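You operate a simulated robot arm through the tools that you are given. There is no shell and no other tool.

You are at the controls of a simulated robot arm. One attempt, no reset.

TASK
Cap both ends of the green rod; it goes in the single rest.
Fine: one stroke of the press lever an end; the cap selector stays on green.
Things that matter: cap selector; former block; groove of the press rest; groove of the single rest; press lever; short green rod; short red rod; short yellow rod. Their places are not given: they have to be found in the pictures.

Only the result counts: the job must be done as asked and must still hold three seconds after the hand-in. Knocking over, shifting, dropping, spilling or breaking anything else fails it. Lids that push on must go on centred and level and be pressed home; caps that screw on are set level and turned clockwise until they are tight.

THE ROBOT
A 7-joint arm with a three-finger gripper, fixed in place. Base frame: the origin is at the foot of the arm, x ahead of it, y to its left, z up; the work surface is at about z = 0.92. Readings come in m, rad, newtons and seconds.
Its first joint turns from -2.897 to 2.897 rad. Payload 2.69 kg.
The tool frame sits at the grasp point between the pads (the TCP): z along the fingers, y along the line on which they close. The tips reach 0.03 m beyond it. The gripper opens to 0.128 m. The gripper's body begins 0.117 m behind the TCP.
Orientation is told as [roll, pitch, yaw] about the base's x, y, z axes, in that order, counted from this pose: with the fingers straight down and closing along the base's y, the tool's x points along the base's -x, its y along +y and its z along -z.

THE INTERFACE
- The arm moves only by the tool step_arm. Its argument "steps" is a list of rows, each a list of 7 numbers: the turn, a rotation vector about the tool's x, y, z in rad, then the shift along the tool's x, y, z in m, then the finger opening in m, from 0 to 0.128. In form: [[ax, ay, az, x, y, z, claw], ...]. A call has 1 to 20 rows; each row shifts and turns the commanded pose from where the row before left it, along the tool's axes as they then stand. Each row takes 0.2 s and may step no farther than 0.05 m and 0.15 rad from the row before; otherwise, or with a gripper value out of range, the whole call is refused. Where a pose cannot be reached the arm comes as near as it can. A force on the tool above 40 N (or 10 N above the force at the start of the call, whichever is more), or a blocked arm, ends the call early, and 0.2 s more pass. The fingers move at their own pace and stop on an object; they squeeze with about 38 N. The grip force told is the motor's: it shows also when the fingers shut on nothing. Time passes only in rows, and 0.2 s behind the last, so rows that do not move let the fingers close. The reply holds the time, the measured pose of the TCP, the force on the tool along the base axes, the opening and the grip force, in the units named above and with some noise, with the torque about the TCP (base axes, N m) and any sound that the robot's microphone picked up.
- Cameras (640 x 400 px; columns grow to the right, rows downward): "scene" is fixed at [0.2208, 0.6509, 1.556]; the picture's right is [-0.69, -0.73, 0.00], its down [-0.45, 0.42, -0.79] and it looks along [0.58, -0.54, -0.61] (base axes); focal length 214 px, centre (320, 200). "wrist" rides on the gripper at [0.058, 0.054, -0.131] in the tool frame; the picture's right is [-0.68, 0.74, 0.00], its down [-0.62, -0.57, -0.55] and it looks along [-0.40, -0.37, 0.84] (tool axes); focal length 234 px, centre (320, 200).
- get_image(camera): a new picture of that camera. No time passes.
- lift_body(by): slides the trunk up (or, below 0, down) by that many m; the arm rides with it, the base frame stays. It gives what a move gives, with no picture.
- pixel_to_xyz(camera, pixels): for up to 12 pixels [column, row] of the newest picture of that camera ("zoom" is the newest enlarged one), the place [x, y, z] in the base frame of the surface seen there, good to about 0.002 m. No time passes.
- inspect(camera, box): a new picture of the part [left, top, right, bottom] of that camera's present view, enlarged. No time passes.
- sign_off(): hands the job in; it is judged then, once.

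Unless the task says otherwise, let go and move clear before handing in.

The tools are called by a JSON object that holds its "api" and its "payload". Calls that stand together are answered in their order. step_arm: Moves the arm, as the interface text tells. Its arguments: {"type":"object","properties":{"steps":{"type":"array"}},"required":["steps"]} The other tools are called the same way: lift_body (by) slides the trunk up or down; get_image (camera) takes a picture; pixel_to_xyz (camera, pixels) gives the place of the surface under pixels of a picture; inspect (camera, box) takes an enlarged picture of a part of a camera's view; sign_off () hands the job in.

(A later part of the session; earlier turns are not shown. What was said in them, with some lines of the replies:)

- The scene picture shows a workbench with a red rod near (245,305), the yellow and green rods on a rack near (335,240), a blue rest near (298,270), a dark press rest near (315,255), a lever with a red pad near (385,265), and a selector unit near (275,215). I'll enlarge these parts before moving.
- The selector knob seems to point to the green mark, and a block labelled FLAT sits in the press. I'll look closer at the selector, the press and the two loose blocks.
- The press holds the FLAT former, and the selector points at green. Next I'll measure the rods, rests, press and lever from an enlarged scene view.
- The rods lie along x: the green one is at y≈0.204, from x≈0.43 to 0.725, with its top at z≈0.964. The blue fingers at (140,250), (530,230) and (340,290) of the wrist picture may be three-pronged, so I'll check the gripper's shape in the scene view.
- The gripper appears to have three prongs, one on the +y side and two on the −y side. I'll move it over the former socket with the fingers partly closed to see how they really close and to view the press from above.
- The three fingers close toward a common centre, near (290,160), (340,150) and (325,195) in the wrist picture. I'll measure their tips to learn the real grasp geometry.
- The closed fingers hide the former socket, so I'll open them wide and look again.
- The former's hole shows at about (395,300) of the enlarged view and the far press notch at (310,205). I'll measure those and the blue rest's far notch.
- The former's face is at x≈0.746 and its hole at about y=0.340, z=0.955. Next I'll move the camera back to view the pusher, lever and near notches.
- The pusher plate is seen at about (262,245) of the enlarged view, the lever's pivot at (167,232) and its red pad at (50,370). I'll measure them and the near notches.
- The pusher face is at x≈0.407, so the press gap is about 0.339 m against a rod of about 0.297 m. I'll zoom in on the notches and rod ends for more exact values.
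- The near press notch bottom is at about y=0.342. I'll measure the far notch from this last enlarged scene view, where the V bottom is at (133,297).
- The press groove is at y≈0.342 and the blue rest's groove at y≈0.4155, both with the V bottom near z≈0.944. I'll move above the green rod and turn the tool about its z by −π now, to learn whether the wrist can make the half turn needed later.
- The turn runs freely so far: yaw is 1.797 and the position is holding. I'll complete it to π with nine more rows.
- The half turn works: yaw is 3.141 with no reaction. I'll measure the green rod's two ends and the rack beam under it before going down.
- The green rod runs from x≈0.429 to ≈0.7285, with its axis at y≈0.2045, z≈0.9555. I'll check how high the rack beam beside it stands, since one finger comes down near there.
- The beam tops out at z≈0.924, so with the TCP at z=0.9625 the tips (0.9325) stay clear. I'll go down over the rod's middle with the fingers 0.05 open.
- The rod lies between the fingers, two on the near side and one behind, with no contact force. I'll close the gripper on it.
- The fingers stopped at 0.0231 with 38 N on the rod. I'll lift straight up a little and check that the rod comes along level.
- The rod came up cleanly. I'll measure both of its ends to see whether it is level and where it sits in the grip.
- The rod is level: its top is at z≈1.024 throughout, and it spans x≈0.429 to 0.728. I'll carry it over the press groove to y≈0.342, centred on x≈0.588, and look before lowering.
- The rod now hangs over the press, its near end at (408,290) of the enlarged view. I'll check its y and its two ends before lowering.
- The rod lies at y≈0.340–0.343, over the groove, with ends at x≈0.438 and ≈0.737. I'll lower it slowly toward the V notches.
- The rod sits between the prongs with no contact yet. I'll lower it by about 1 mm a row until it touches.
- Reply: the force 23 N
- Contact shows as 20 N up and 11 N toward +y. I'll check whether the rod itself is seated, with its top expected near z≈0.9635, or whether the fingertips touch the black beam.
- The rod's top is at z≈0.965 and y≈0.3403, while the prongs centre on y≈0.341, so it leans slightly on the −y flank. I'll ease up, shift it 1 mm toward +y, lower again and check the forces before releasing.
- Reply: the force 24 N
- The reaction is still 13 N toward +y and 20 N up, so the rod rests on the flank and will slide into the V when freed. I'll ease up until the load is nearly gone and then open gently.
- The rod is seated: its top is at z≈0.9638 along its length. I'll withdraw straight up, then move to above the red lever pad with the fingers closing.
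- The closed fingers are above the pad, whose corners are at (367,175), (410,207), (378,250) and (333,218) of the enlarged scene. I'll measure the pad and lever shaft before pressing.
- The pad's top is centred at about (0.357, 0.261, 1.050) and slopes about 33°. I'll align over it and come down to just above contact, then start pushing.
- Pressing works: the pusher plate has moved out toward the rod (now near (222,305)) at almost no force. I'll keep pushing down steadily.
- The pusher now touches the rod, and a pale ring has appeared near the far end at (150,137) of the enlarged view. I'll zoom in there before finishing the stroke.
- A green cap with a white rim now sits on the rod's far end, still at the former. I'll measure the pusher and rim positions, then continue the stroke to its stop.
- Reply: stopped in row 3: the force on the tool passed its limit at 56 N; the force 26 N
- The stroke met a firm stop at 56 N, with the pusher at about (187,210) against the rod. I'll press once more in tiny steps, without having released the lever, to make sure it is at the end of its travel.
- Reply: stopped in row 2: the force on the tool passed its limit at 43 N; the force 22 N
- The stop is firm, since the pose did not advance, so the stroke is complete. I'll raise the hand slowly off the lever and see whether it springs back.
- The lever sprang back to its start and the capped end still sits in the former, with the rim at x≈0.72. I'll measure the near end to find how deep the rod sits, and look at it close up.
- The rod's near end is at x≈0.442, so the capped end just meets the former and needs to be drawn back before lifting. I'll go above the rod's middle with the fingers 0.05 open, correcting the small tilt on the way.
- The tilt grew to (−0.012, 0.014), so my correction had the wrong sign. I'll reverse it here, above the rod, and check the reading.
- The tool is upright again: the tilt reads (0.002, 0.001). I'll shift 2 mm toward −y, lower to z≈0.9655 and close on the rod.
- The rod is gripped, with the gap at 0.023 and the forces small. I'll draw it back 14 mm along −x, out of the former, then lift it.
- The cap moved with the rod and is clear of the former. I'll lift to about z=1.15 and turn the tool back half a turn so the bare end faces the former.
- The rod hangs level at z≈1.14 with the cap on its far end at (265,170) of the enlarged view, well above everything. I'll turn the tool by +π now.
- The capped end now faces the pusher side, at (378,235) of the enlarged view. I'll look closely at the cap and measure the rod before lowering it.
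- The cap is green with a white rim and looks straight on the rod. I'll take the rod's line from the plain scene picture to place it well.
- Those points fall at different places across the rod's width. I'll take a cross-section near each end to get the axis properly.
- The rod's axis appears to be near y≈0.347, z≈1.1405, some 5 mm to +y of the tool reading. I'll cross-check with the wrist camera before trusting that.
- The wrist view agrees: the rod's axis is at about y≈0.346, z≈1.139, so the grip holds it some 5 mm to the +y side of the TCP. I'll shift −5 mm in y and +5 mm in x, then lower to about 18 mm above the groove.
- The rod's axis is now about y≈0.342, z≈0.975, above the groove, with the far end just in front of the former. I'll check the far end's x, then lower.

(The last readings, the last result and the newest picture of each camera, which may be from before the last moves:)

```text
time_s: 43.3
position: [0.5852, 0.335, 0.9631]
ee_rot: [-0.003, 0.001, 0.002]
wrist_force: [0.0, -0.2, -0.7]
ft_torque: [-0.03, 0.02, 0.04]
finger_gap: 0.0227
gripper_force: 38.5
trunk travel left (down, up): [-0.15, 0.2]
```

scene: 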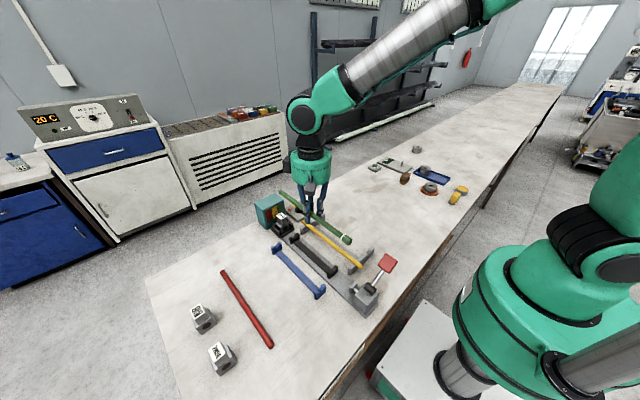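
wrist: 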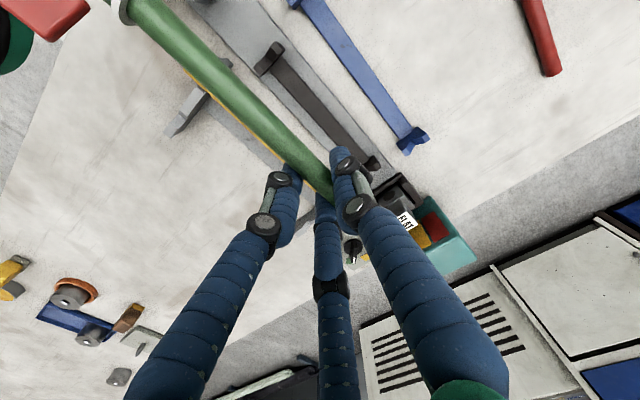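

The far end is at x≈0.738 and there's no contact yet, with the rod about 2–3 mm above its seat. I'll lower by half-millimetre rows and watch the force.

{"api": "step_arm", "payload": {"steps": [[0, 0, 0, 0, 0, 0.0007, 0.01], [0, 0, 0, 0, 0, 0.0007, 0.01], [0, 0, 0, 0, 0, 0, 0.01]]}}

{"api": "step_arm", "payload": {"steps": [[0, 0, 0, 0, 0, 0.0005, 0.01], [0, 0, 0, 0, 0, 0.0005, 0.01], [0, 0, 0, 0, 0, 0, 0.01]]}}

{"api": "inspect", "payload": {"camera": "scene", "box": [325, 255, 375, 295]}}

{"api": "pixel_to_xyz", "payload": {"camera": "zoom", "pixels": [[100, 110], [95, 120], [90, 130], [150, 150], [145, 160], [140, 168], [60, 80], [50, 90]]}}

```text
time_s: 44.1
position: [0.5846, 0.3353, 0.9619]
ee_rot: [-0.002, -0.001, 0.002]
wrist_force: [0.8, 0.2, -0.6]
ft_torque: [-0.01, -0.01, 0.01]
finger_gap: 0.0228
gripper_force: 38.6
trunk travel left (down, up): [-0.15, 0.2]
```

```text
time_s: 44.9
position: [0.584, 0.3356, 0.9614]
ee_rot: [-0.001, -0.001, 0.0]
wrist_force: [-0.9, -2.9, 3.8]
ft_torque: [0.03, 0.04, 0.08]
finger_gap: 0.0228
gripper_force: 37.9
trunk travel left (down, up): [-0.15, 0.2]
```

```text
10.00 times, centred on (350, 275) of scene
```

zoom: 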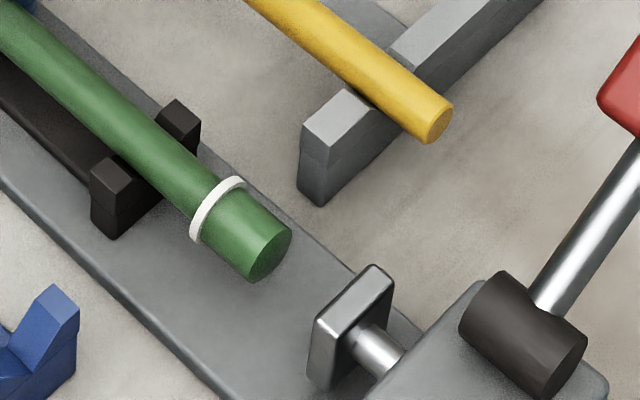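

```text
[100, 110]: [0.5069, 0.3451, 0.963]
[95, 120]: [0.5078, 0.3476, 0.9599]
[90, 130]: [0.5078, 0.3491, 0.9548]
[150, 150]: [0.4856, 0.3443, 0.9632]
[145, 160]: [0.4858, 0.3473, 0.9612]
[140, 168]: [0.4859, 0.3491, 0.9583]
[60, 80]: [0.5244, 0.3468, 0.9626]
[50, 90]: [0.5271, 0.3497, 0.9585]
```

Light contact (3.8 N up, −2.9 N in y) shows the rod meeting the V almost centred. I'll open the fingers gently and check that it settled.

{"api": "step_arm", "payload": {"steps": [[0, 0, 0, 0, 0, 0, 0.03], [0, 0, 0, 0, 0, 0, 0.04], [0, 0, 0, 0, 0, 0, 0.05], [0, 0, 0, 0, 0, 0, 0.05]]}}

{"api": "inspect", "payload": {"camera": "scene", "box": [260, 190, 380, 290]}}

{"api": "inspect", "payload": {"camera": "scene", "box": [325, 255, 375, 295]}}

{"api": "pixel_to_xyz", "payload": {"camera": "zoom", "pixels": [[100, 110], [95, 120], [90, 130], [150, 150], [145, 160], [140, 168], [60, 80], [50, 90], [265, 265], [250, 225]]}}

```text
time_s: 45.9
position: [0.5847, 0.3352, 0.9599]
ee_rot: [0.0, -0.001, 0.001]
wrist_force: [-0.2, -0.6, 0.1]
ft_torque: [0.03, 0.03, -0.04]
finger_gap: 0.0502
gripper_force: 0.0
trunk travel left (down, up): [-0.15, 0.2]
```

```text
4.00 times, centred on (320, 240) of scene
```

zoom: 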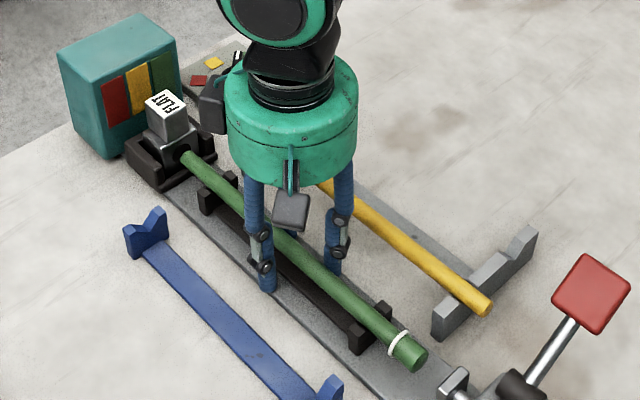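

```text
10.00 times, centred on (350, 275) of scene
```

zoom: 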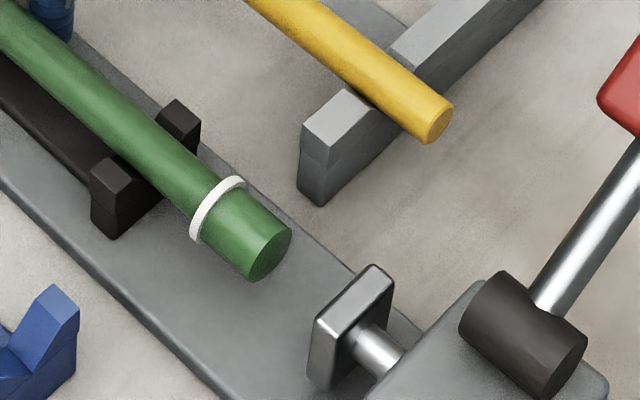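

```text
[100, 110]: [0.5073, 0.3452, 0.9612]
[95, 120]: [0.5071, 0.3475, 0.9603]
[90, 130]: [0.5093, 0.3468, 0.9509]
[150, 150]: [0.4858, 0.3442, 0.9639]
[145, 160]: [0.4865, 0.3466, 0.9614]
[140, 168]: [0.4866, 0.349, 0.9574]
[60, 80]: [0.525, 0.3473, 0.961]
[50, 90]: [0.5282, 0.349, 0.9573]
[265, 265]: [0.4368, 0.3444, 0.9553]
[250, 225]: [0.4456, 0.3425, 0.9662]
```

The rod is seated in both notches, with the bare end facing the former and the cap rim clear of the near prong. I'll withdraw and return over the lever pad.

{"api": "step_arm", "payload": {"steps": [[0, 0, 0, 0, 0.003, -0.02, 0.05], [0, 0, 0, 0, 0, -0.045, 0.05], [0, 0, 0, 0, 0, -0.045, 0.05], [0, 0, 0, 0, 0, -0.045, 0.05], [0, 0, 0, 0, 0, -0.022, 0.03], [0, 0, 0, 0.038, -0.0133, 0, 0.0], [0, 0, 0, 0.038, -0.0133, 0, 0.0], [0, 0, 0, 0.038, -0.0133, 0, 0.0], [0, 0, 0, 0.038, -0.0133, 0, 0.0], [0, 0, 0, 0.038, -0.0133, 0, 0.0], [0, 0, 0, 0.038, -0.0133, 0, 0.0], [0, 0, 0, 0, 0, 0, 0.0]]}}

{"api": "get_image", "payload": {"camera": "scene"}}

{"api": "inspect", "payload": {"camera": "scene", "box": [250, 190, 430, 310]}}

```text
time_s: 48.5
position: [0.3568, 0.2567, 1.1398]
ee_rot: [-0.001, -0.001, 0.001]
wrist_force: [0.1, -0.5, 0.0]
ft_torque: [0.03, -0.05, -0.01]
finger_gap: 0.0021
gripper_force: 31.4
trunk travel left (down, up): [-0.15, 0.2]
```

```text
taken
```

scene: 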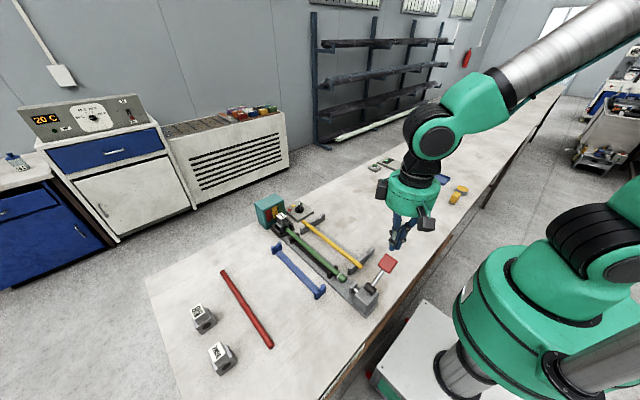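

```text
3.33 times, centred on (340, 250) of scene
```

zoom: 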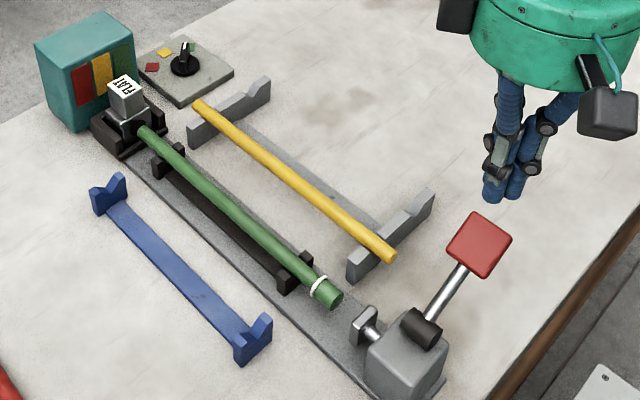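

The rod is ready, with its capped end toward the pusher. I'll confirm the selector is still on green, then do the second stroke in one continuous push.

{"api": "inspect", "payload": {"camera": "scene", "box": [272, 195, 322, 235]}}

{"api": "step_arm", "payload": {"steps": [[0, 0, 0, 0, 0.001, 0.025, 0.0], [0, 0, 0, 0, 0, 0.025, 0.0], [0, 0, 0, 0, 0, 0.01, 0.0], [0, 0, 0, 0, 0, 0.01, 0.0], [0, 0, 0, 0, 0, 0.01, 0.0], [0, 0, 0, 0, 0, 0.01, 0.0], [0, 0, 0, 0, 0, 0.01, 0.0], [0, 0, 0, 0, 0, 0.006, 0.0], [0, 0, 0, 0, 0, 0.005, 0.0], [0, 0, 0, 0, 0, 0.004, 0.0], [0, 0, 0, 0, 0, 0.003, 0.0], [0, 0, 0, 0, 0, 0, 0.0]]}}

{"api": "inspect", "payload": {"camera": "scene", "box": [250, 190, 430, 310]}}

{"api": "inspect", "payload": {"camera": "scene", "box": [272, 205, 322, 245]}}

```text
10.00 times, centred on (297, 215) of scene
```

zoom: 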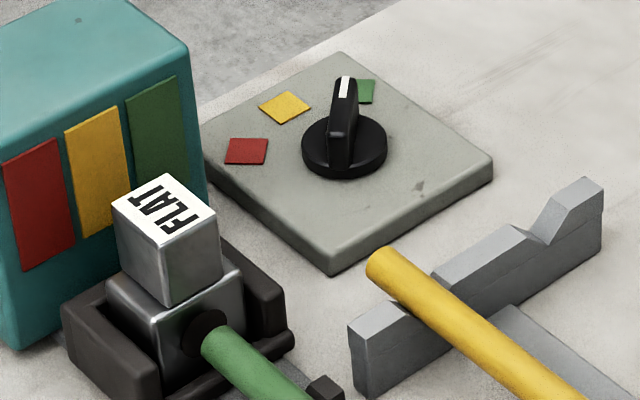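

```text
time_s: 50.9
position: [0.3584, 0.2596, 1.025]
ee_rot: [0.003, -0.006, 0.003]
wrist_force: [-5.9, -4.9, 24.0]
ft_torque: [-0.1, 0.22, 0.12]
finger_gap: 0.0059
gripper_force: 31.5
trunk travel left (down, up): [-0.15, 0.2]
stopped in row 12: the force on the tool passed its limit at 44 N (the readings are from after the stop); the commanded pose is now the measured one
```

```text
3.33 times, centred on (340, 250) of scene
```

zoom: 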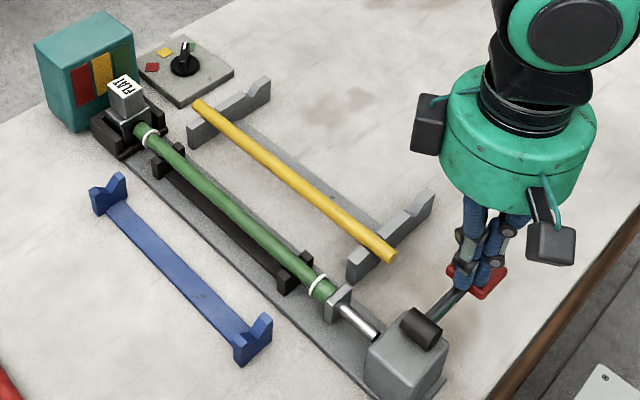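

```text
10.00 times, centred on (297, 225) of scene
```

zoom: 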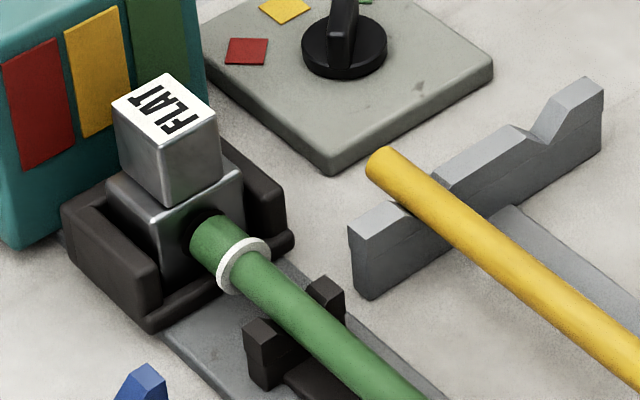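

The second stroke reached the same firm stop (z≈1.025), and a cap with a white rim is now on the far end too, at (235,260). I'll release the lever slowly and check the result.

{"api": "step_arm", "payload": {"steps": [[0, 0, 0, 0, 0, -0.01, 0.0], [0, 0, 0, 0, 0, -0.01, 0.0], [0, 0, 0, 0, 0, -0.015, 0.0], [0, 0, 0, 0, 0, -0.02, 0.0], [0, 0, 0, 0, 0, -0.03, 0.0], [0.003, 0.006, 0.003, 0, 0, -0.03, 0.0], [0, 0, 0, 0, 0, 0, 0.0]]}}

{"api": "inspect", "payload": {"camera": "scene", "box": [250, 190, 430, 310]}}

{"api": "inspect", "payload": {"camera": "scene", "box": [325, 255, 375, 295]}}

{"api": "pixel_to_xyz", "payload": {"camera": "zoom", "pixels": [[100, 120], [95, 130], [90, 140], [150, 160], [145, 170], [215, 225], [230, 240], [245, 250], [60, 85], [50, 95]]}}

```text
time_s: 52.5
position: [0.3582, 0.2606, 1.1387]
ee_rot: [-0.002, 0.003, -0.001]
wrist_force: [-0.5, -0.3, -0.6]
ft_torque: [0.02, -0.01, 0.0]
finger_gap: 0.0022
gripper_force: 31.7
trunk travel left (down, up): [-0.15, 0.2]
```

```text
3.33 times, centred on (340, 250) of scene
```

zoom: 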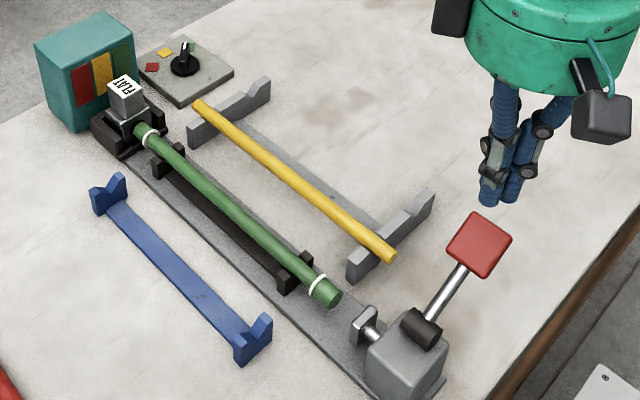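

```text
10.00 times, centred on (350, 275) of scene
```

zoom: 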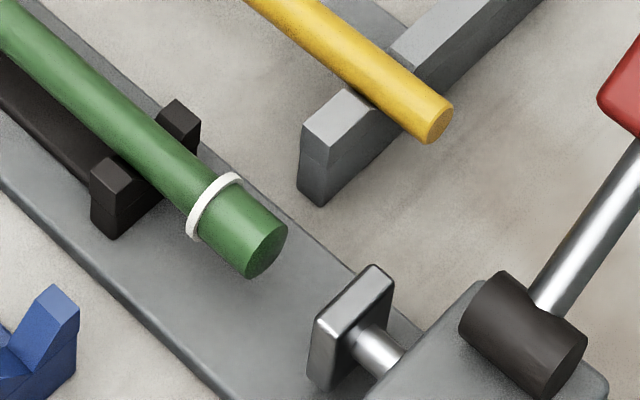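

```text
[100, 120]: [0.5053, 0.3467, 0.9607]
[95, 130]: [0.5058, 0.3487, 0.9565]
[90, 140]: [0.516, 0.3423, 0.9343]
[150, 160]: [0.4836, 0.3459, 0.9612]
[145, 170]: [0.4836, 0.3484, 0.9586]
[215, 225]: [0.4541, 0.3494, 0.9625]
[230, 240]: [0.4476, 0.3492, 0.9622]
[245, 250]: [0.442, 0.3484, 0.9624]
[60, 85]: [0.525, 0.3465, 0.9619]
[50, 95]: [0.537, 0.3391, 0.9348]
```

The lever is back up and the rod rests with both ends capped. I'll go over its middle at y≈0.336, allowing for the 5 mm grip offset, and come down with the fingers open.

{"api": "step_arm", "payload": {"steps": [[-0.002, -0.002, 0, -0.0387, 0.0126, 0, 0.03], [0, 0, 0, -0.0387, 0.0126, 0, 0.05], [0, 0, 0, -0.0387, 0.0126, 0, 0.05], [0, 0, 0, -0.0387, 0.0126, 0, 0.05], [0, 0, 0, -0.0387, 0.0126, 0, 0.05], [0, 0, 0, -0.0387, 0.0126, 0, 0.05], [0, 0, 0, 0, 0, 0.045, 0.05], [0, 0, 0, 0, 0, 0.045, 0.05], [0, 0, 0, 0, 0, 0.03, 0.05], [0, 0, 0, 0, 0, 0, 0.05]]}}

{"api": "inspect", "payload": {"camera": "scene", "box": [260, 190, 380, 290]}}

```text
time_s: 54.7
position: [0.5918, 0.334, 1.0157]
ee_rot: [-0.003, 0.001, -0.001]
wrist_force: [0.6, 0.3, -0.1]
ft_torque: [-0.01, 0.07, 0.02]
finger_gap: 0.05
gripper_force: 0.1
trunk travel left (down, up): [-0.15, 0.2]
```

```text
4.00 times, centred on (320, 240) of scene
```

zoom: 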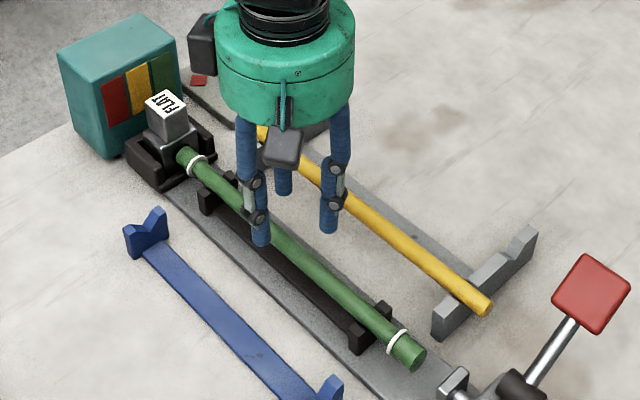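

The rod lies between the open fingers, which clear the yellow rod. I'll lower to z≈0.963 and close.

{"api": "step_arm", "payload": {"steps": [[0, 0, 0, 0, 0.001, 0.02, 0.05], [0, 0, 0, 0, 0, 0.02, 0.05], [0, 0, 0, 0, 0, 0.013, 0.05], [0, 0, 0, 0, 0, 0, 0.05], [0, 0, 0, 0, 0, 0, 0.01], [0, 0, 0, 0, 0, 0, 0.01], [0, 0, 0, 0, 0, 0, 0.01]]}}

{"api": "inspect", "payload": {"camera": "scene", "box": [260, 190, 380, 290]}}

```text
time_s: 56.3
position: [0.5904, 0.3341, 0.9645]
ee_rot: [-0.002, 0.002, 0.0]
wrist_force: [-0.4, -1.3, 1.7]
ft_torque: [-0.04, 0.09, 0.18]
finger_gap: 0.0232
gripper_force: 37.6
trunk travel left (down, up): [-0.15, 0.2]
```

```text
4.00 times, centred on (320, 240) of scene
```

zoom: 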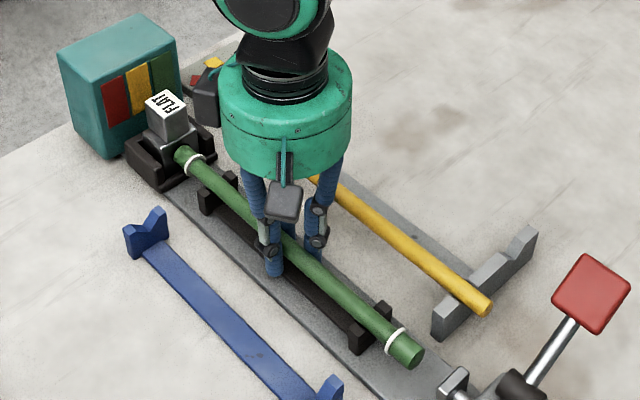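

The rod is gripped with only small forces. I'll draw it back 12 mm in −x out of the former and then lift it.

{"api": "step_arm", "payload": {"steps": [[0, 0, 0, 0, 0, -0.0005, 0.01], [0, 0, 0, 0.004, 0, 0, 0.01], [0, 0, 0, 0.004, 0, 0, 0.01], [0, 0, 0, 0.004, 0, 0, 0.01], [0, 0, 0, 0, 0, 0, 0.01]]}}

{"api": "inspect", "payload": {"camera": "scene", "box": [272, 205, 322, 245]}}

{"api": "inspect", "payload": {"camera": "scene", "box": [325, 255, 375, 295]}}

```text
time_s: 57.5
position: [0.5781, 0.3348, 0.9652]
ee_rot: [-0.002, 0.002, -0.002]
wrist_force: [1.6, -0.7, 0.7]
ft_torque: [0.01, 0.0, 0.0]
finger_gap: 0.0229
gripper_force: 37.9
trunk travel left (down, up): [-0.15, 0.2]
```

```text
10.00 times, centred on (297, 225) of scene
```

zoom: 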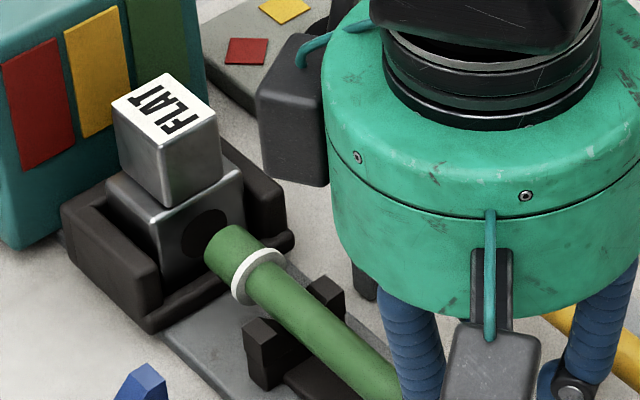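

```text
10.00 times, centred on (350, 275) of scene
```

zoom: 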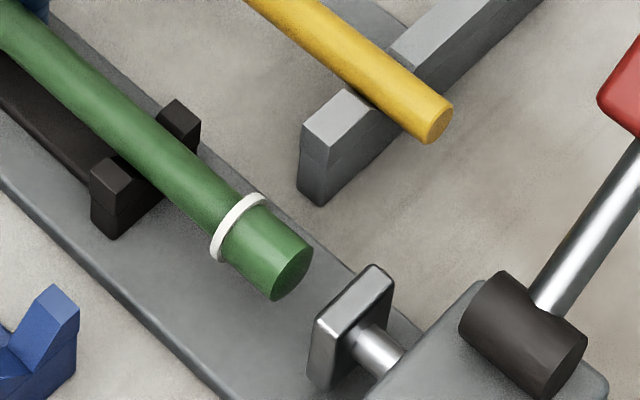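

Both capped ends are clear of the former and pusher. I'll lift to z≈1.03 and carry the rod sideways toward the blue rest at y≈0.4155.

{"api": "step_arm", "payload": {"steps": [[0, 0, 0, 0, 0, -0.015, 0.01], [0, 0, 0, 0, 0, -0.025, 0.01], [0, 0, 0, 0, 0, -0.03, 0.01], [0, 0, 0, 0, 0.025, 0, 0.01], [0, 0, 0, 0, 0.025, 0, 0.01], [0, 0, 0, 0, 0.024, 0, 0.01], [0, 0, 0, 0, 0, 0, 0.01], [0, 0, 0, 0, 0, 0, 0.01]]}}

{"api": "inspect", "payload": {"camera": "scene", "box": [240, 190, 380, 310]}}

{"api": "inspect", "payload": {"camera": "scene", "box": [310, 260, 370, 308]}}

```text
time_s: 59.3
position: [0.5793, 0.4104, 1.0361]
ee_rot: [-0.001, 0.001, -0.003]
wrist_force: [1.9, -0.4, -0.3]
ft_torque: [0.0, 0.01, 0.02]
finger_gap: 0.0228
gripper_force: 38.2
trunk travel left (down, up): [-0.15, 0.2]
```

```text
3.33 times, centred on (310, 250) of scene
```

zoom: 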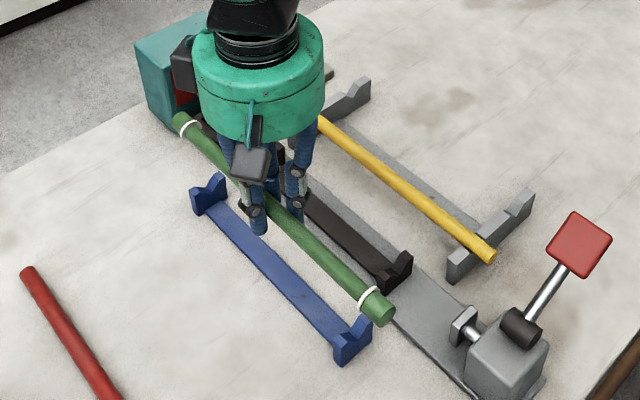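

```text
8.33 times, centred on (340, 284) of scene
```

zoom: 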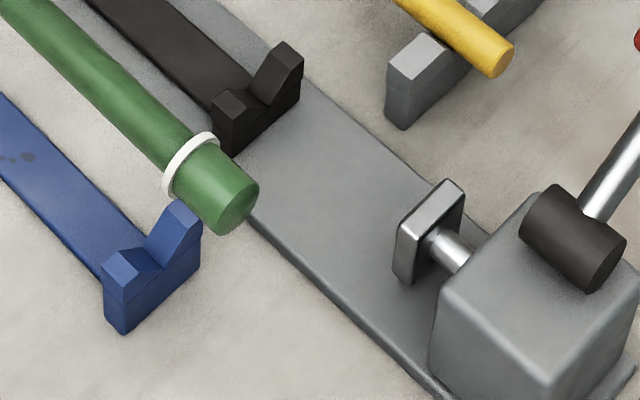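

The rod hangs over the blue rest, its near cap at (225,195) of the enlarged view. I'll measure the rod's axis, the cap rim and the blue notch together.

{"api": "pixel_to_xyz", "payload": {"camera": "zoom", "pixels": [[120, 90], [113, 100], [106, 110], [99, 120], [93, 128], [200, 150], [180, 170], [170, 185], [240, 210], [225, 225], [210, 215], [215, 140]]}}

{"api": "pixel_to_xyz", "payload": {"camera": "zoom", "pixels": [[150, 258], [145, 250], [160, 262], [115, 265], [190, 215], [180, 207], [110, 255], [135, 268], [155, 245], [170, 240], [140, 255], [195, 225]]}}

{"api": "inspect", "payload": {"camera": "scene", "box": [252, 205, 312, 253]}}

```text
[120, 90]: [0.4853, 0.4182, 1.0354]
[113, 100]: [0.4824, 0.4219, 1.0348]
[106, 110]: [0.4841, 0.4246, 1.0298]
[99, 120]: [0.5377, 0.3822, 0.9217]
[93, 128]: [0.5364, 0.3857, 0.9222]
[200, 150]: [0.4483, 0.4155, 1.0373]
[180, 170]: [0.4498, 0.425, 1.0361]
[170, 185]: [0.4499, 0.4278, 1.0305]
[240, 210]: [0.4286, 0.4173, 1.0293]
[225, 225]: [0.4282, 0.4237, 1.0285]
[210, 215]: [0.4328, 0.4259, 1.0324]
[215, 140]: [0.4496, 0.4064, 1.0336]
```

```text
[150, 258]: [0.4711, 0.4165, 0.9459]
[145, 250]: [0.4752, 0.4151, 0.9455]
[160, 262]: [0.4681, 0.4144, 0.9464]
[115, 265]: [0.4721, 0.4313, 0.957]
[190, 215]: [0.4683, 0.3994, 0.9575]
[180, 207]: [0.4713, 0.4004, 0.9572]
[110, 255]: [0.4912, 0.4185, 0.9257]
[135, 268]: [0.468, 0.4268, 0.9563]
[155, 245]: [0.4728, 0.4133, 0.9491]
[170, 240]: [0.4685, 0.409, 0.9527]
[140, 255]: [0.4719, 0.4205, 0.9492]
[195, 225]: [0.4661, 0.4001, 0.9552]
```

```text
8.33 times, centred on (282, 229) of scene
```

zoom: 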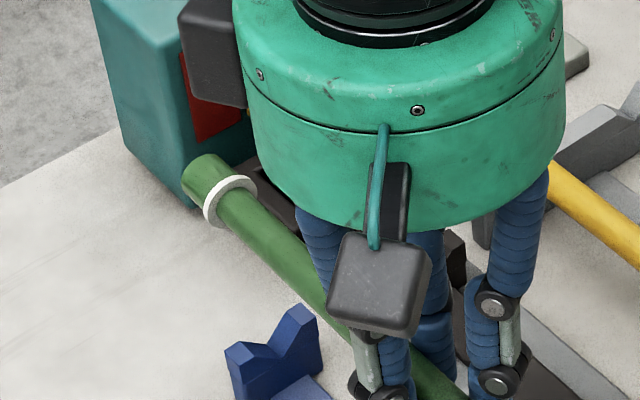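

The rod's axis is at y≈0.4173 against the groove's ≈0.416, and the near rim (x≈0.449) clears the near notch (0.464–0.475). I'll check the far rim against the far notch.

{"api": "pixel_to_xyz", "payload": {"camera": "zoom", "pixels": [[215, 160], [195, 165], [190, 180], [230, 185], [215, 200], [208, 215], [260, 220], [250, 232], [242, 242], [270, 348], [240, 352], [310, 320]]}}

```text
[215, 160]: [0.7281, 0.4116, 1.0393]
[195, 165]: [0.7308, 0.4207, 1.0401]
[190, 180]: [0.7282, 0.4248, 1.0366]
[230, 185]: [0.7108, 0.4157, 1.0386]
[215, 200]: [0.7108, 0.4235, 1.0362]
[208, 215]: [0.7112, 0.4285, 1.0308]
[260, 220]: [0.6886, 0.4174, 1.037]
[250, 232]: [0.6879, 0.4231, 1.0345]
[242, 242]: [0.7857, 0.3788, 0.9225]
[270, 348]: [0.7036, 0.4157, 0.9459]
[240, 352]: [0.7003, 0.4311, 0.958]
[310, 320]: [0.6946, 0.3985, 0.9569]
```

The rims centre on x≈0.580 and the rest on ≈0.583, so I'll shift +3 mm in x and −1.2 mm in y. Then I'll lower to a few millimetres above the groove.

{"api": "step_arm", "payload": {"steps": [[0, 0, 0, -0.003, -0.0012, 0, 0.01], [0, 0, 0, 0, 0, 0.02, 0.01], [0, 0, 0, 0, 0, 0.02, 0.01], [0, 0, 0, 0, 0, 0.015, 0.01], [0, 0, 0, 0, 0, 0.009, 0.01], [0, 0, 0, 0, 0, 0, 0.01]]}}

{"api": "inspect", "payload": {"camera": "scene", "box": [290, 260, 350, 308]}}

{"api": "inspect", "payload": {"camera": "scene", "box": [252, 215, 312, 263]}}

```text
time_s: 60.7
position: [0.5813, 0.4087, 0.9706]
ee_rot: [0.0, 0.002, -0.001]
wrist_force: [-0.4, 0.2, -1.3]
ft_torque: [-0.02, 0.0, -0.03]
finger_gap: 0.0231
gripper_force: 38.3
trunk travel left (down, up): [-0.15, 0.2]
```

```text
8.33 times, centred on (320, 284) of scene
```

zoom: 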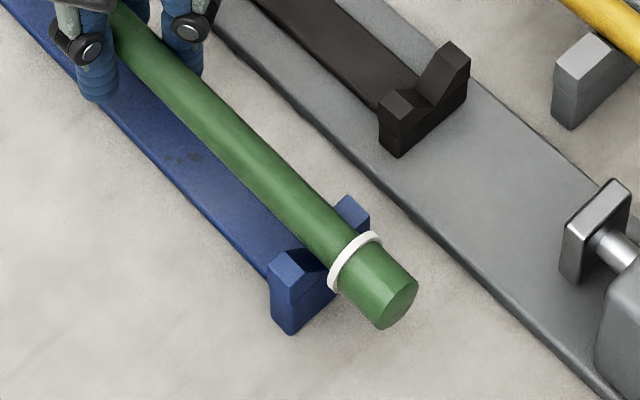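

```text
8.33 times, centred on (282, 239) of scene
```

zoom: 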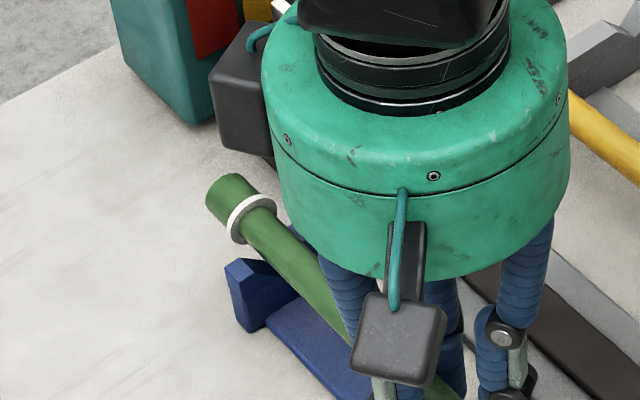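

The rod is between the prongs with both rims outboard of the notches. I'll lower it by small rows until it touches.

{"api": "step_arm", "payload": {"steps": [[0, 0, 0, 0, 0, 0.002, 0.01], [0, 0, 0, 0, 0, 0.001, 0.01], [0, 0, 0, 0, 0, 0.001, 0.01], [0, 0, 0, 0, 0, 0, 0.01]]}}

{"api": "step_arm", "payload": {"steps": [[0, 0, 0, 0, 0, 0.0008, 0.01], [0, 0, 0, 0, 0, 0.0008, 0.01], [0, 0, 0, 0, 0, 0, 0.01]]}}

{"api": "inspect", "payload": {"camera": "scene", "box": [290, 260, 350, 308]}}

{"api": "pixel_to_xyz", "payload": {"camera": "zoom", "pixels": [[230, 150], [222, 160], [214, 170], [300, 215], [290, 228], [282, 240], [340, 250], [350, 262]]}}

```text
time_s: 61.7
position: [0.5811, 0.4086, 0.9663]
ee_rot: [-0.002, 0.002, -0.002]
wrist_force: [0.8, 1.0, -0.4]
ft_torque: [0.03, 0.01, -0.01]
finger_gap: 0.023
gripper_force: 38.3
trunk travel left (down, up): [-0.15, 0.2]
```

```text
time_s: 62.5
position: [0.5812, 0.4086, 0.9663]
ee_rot: [-0.002, 0.002, -0.002]
wrist_force: [-0.5, -0.1, -0.3]
ft_torque: [0.0, 0.01, 0.0]
finger_gap: 0.0231
gripper_force: 37.5
trunk travel left (down, up): [-0.15, 0.2]
```

```text
8.33 times, centred on (320, 284) of scene
```

zoom: 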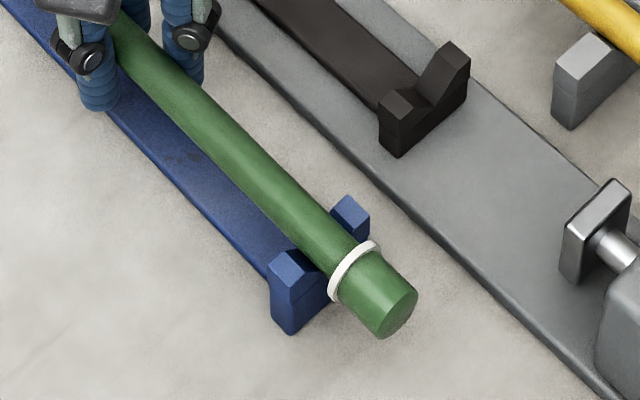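

```text
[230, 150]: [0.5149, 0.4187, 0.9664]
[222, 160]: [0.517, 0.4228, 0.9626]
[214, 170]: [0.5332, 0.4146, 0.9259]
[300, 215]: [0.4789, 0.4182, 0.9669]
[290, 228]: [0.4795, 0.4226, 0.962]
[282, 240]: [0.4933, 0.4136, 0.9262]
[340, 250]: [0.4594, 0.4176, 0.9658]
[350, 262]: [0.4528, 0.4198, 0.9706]
```

The rod's axis is at about y≈0.415, z≈0.9597, some 3 mm above its seat with no contact. I'll lower further in small rows.

{"api": "step_arm", "payload": {"steps": [[0, 0, 0, 0, 0.0005, 0.001, 0.01], [0, 0, 0, 0, 0, 0.0008, 0.01], [0, 0, 0, 0, 0, 0, 0.01]]}}

{"api": "step_arm", "payload": {"steps": [[0, 0, 0, 0, 0, 0.0006, 0.01], [0, 0, 0, 0, 0, 0.0006, 0.01], [0, 0, 0, 0, 0, 0, 0.01]]}}

```text
time_s: 63.3
position: [0.5816, 0.4092, 0.9633]
ee_rot: [-0.003, 0.004, -0.002]
wrist_force: [-0.7, -1.2, 0.5]
ft_torque: [0.02, 0.11, 0.05]
finger_gap: 0.0229
gripper_force: 37.9
trunk travel left (down, up): [-0.15, 0.2]
```

```text
time_s: 64.1
position: [0.5816, 0.4086, 0.9629]
ee_rot: [0.0, -0.002, -0.002]
wrist_force: [5.3, 0.2, 9.1]
ft_torque: [0.04, 1.09, -0.02]
finger_gap: 0.0228
gripper_force: 39.2
trunk travel left (down, up): [-0.15, 0.2]
```

Contact is at the near notch only: a 1.09 N m torque with 9 N up points to x about −0.12 from the tool. I'll look at both ends before releasing.

{"api": "inspect", "payload": {"camera": "scene", "box": [290, 260, 350, 308]}}

{"api": "pixel_to_xyz", "payload": {"camera": "zoom", "pixels": [[230, 155], [222, 165], [300, 220], [290, 233], [345, 255], [280, 265], [345, 205], [315, 285]]}}

{"api": "inspect", "payload": {"camera": "scene", "box": [252, 215, 312, 263]}}

{"api": "pixel_to_xyz", "payload": {"camera": "zoom", "pixels": [[270, 240], [262, 250], [300, 265], [290, 280], [240, 235], [220, 195], [230, 180], [245, 275], [300, 290], [310, 275]]}}

```text
8.33 times, centred on (320, 284) of scene
```

zoom: 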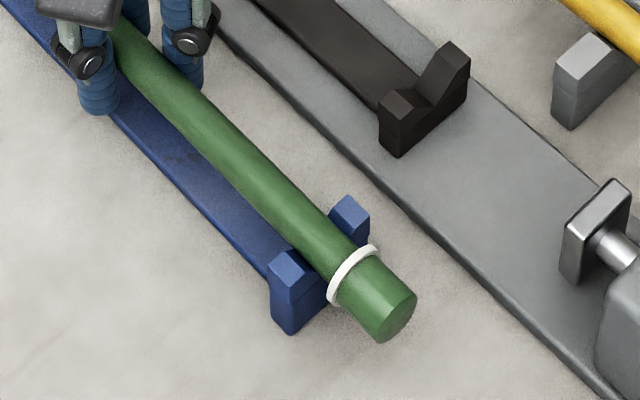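

```text
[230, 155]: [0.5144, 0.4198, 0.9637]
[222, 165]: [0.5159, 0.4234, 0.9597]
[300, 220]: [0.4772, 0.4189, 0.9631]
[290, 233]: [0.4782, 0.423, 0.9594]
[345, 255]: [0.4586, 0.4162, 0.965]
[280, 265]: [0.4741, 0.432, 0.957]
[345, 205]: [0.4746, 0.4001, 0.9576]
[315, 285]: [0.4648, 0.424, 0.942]
```

```text
8.33 times, centred on (282, 239) of scene
```

zoom: 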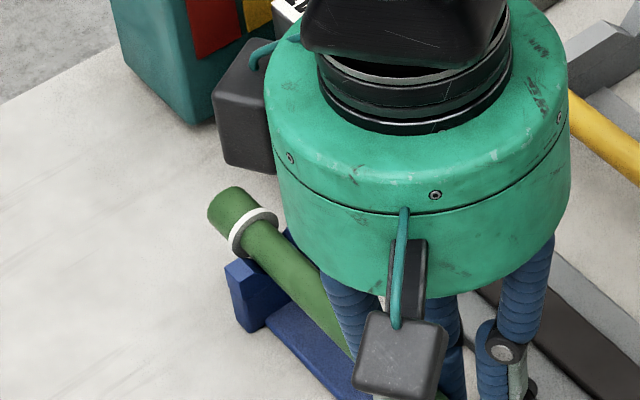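

```text
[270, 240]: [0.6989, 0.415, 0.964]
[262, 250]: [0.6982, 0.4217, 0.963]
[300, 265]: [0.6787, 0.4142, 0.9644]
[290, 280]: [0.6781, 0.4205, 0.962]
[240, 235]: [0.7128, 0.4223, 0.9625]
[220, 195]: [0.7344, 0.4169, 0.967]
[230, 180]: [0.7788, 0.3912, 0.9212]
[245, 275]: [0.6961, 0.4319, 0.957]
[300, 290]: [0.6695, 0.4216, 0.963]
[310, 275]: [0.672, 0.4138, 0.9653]
```

Both ends lie in the notches within about half a millimetre: the axis is at z≈0.956–0.957 and y≈0.4155–0.4165. I'll open the fingers gently.

{"api": "step_arm", "payload": {"steps": [[0, 0, 0, 0, 0, -0.0004, 0.01], [0, 0, 0, 0, 0, 0, 0.03], [0, 0, 0, 0, 0, 0, 0.04], [0, 0, 0, 0, 0, 0, 0.05], [0, 0, 0, 0, 0, 0, 0.055]]}}

{"api": "inspect", "payload": {"camera": "scene", "box": [240, 200, 380, 310]}}

```text
time_s: 65.3
position: [0.5812, 0.4103, 0.9616]
ee_rot: [-0.001, 0.001, 0.0]
wrist_force: [0.5, 0.1, 0.3]
ft_torque: [-0.02, -0.02, -0.01]
finger_gap: 0.0552
gripper_force: 0.0
trunk travel left (down, up): [-0.15, 0.2]
```

```text
3.64 times, centred on (310, 255) of scene
```

zoom: 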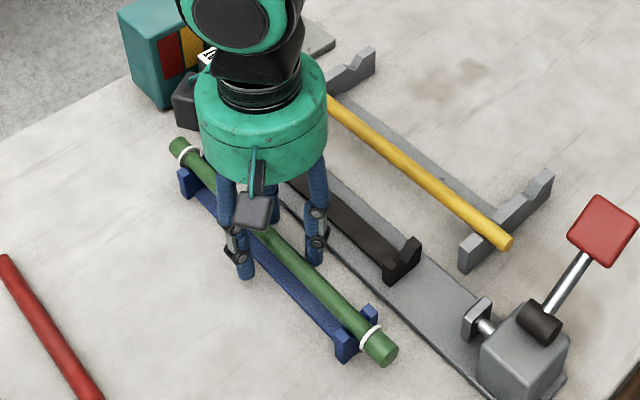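

The rod stays put in the blue rest with the fingers open and no force. I'll withdraw straight up, well clear.

{"api": "step_arm", "payload": {"steps": [[0, 0, 0, 0, 0.003, -0.01, 0.055], [0, 0, 0, 0, 0, -0.03, 0.055], [0, 0, 0, 0, 0, -0.045, 0.055], [0, 0, 0, 0, 0, -0.045, 0.055], [0, 0, 0, 0, 0, -0.045, 0.055], [0, 0, 0, 0, 0, -0.045, 0.055], [0, 0, 0, 0.02, -0.04, 0, 0.055], [0, 0, 0, 0.02, -0.04, 0, 0.055], [0, 0, 0, 0.02, -0.04, 0, 0.055], [0, 0, 0, 0, 0, 0, 0.055]]}}

{"api": "get_image", "payload": {"camera": "scene"}}

{"api": "inspect", "payload": {"camera": "scene", "box": [240, 190, 420, 320]}}

{"api": "inspect", "payload": {"camera": "scene", "box": [290, 260, 350, 308]}}

{"api": "inspect", "payload": {"camera": "scene", "box": [252, 215, 312, 263]}}

```text
time_s: 67.5
position: [0.5223, 0.2897, 1.1844]
ee_rot: [0.0, -0.001, -0.001]
wrist_force: [-0.6, 0.1, 0.0]
ft_torque: [0.03, -0.04, -0.01]
finger_gap: 0.0551
gripper_force: 0.0
trunk travel left (down, up): [-0.15, 0.2]
```

```text
taken
```

scene: 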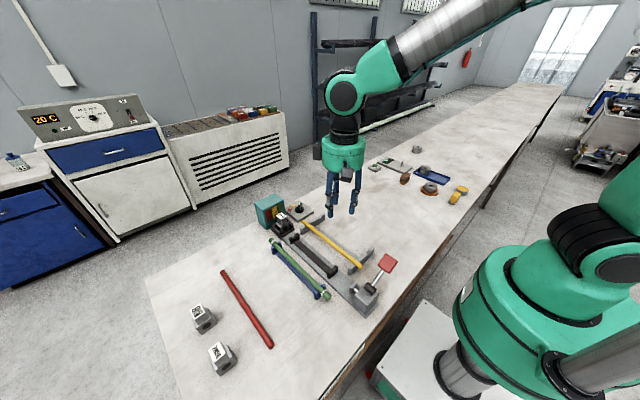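

```text
3.08 times, centred on (330, 255) of scene
```

zoom: 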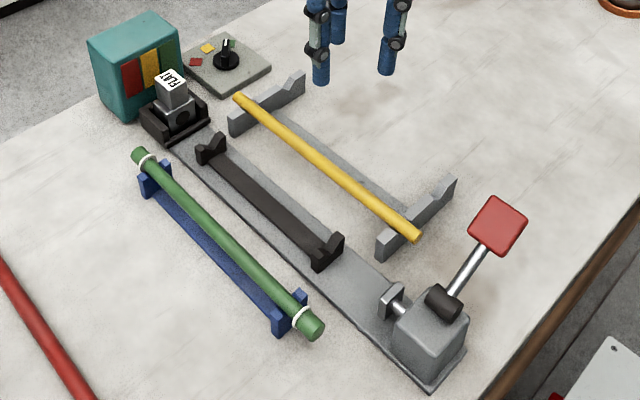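

```text
8.33 times, centred on (320, 284) of scene
```

zoom: 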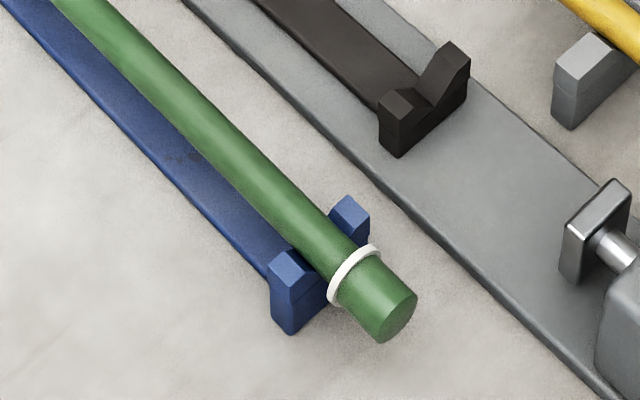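

```text
8.33 times, centred on (282, 239) of scene
```

zoom: 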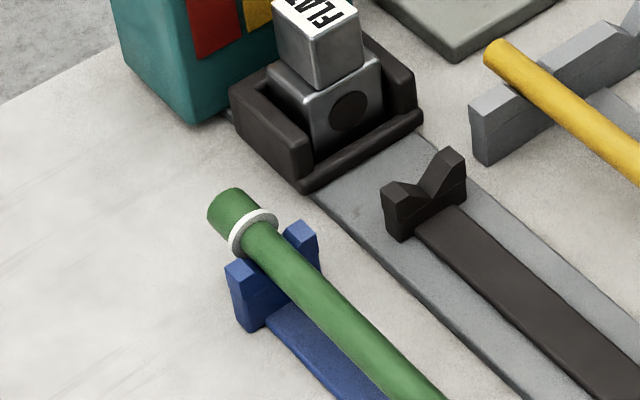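

The green rod rests in both notches of the blue single rest with a white-rimmed green cap on each end, and everything else looks unmoved. I'll do a last check that it lies level and seated.

{"api": "pixel_to_xyz", "payload": {"camera": "zoom", "pixels": [[275, 245], [265, 255], [300, 272], [292, 282], [350, 330], [340, 342], [400, 385]]}}

{"api": "pixel_to_xyz", "payload": {"camera": "scene", "pixels": [[275, 244], [285, 257], [295, 267], [305, 278], [315, 287], [320, 291], [336, 247], [246, 308]]}}

{"api": "get_image", "payload": {"camera": "wrist"}}

```text
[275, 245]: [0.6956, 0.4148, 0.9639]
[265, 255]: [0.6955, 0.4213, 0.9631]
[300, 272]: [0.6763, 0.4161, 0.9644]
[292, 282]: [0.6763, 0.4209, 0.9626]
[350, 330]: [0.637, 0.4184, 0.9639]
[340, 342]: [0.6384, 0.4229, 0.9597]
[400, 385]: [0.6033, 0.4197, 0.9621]
```

```text
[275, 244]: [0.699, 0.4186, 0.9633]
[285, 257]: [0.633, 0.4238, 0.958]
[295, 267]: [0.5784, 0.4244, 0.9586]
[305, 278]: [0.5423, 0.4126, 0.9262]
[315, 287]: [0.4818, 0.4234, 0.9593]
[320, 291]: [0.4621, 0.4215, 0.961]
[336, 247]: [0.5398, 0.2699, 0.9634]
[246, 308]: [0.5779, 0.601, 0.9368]
```

```text
taken
```

wrist: 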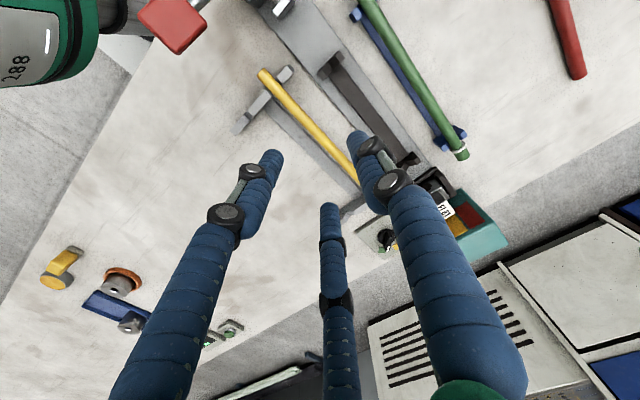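

The rod is level, with its top at z≈0.964 along its length, and seated in the blue single rest. Both ends are capped, the selector is still on green, the lever is up, the hand is clear, and the yellow and red rods are unmoved. I'm handing the job in.

{"api": "sign_off", "payload": {}}

```text
The job is handed in.
```

The green rod is capped at both ends and resting in the blue single rest. It lies level, seated in both notches, and the hand is clear of it.

Each end took one lever stroke, pressed to a firm stop at the same lever height. The selector stayed on green, so both caps are green with a white rim. I kept the FLAT former that was already in the press, since the task named no shape.

In the last pictures the yellow and red rods hadn't moved, and I never touched the two loose formers. The job is handed in; no verdict came back.
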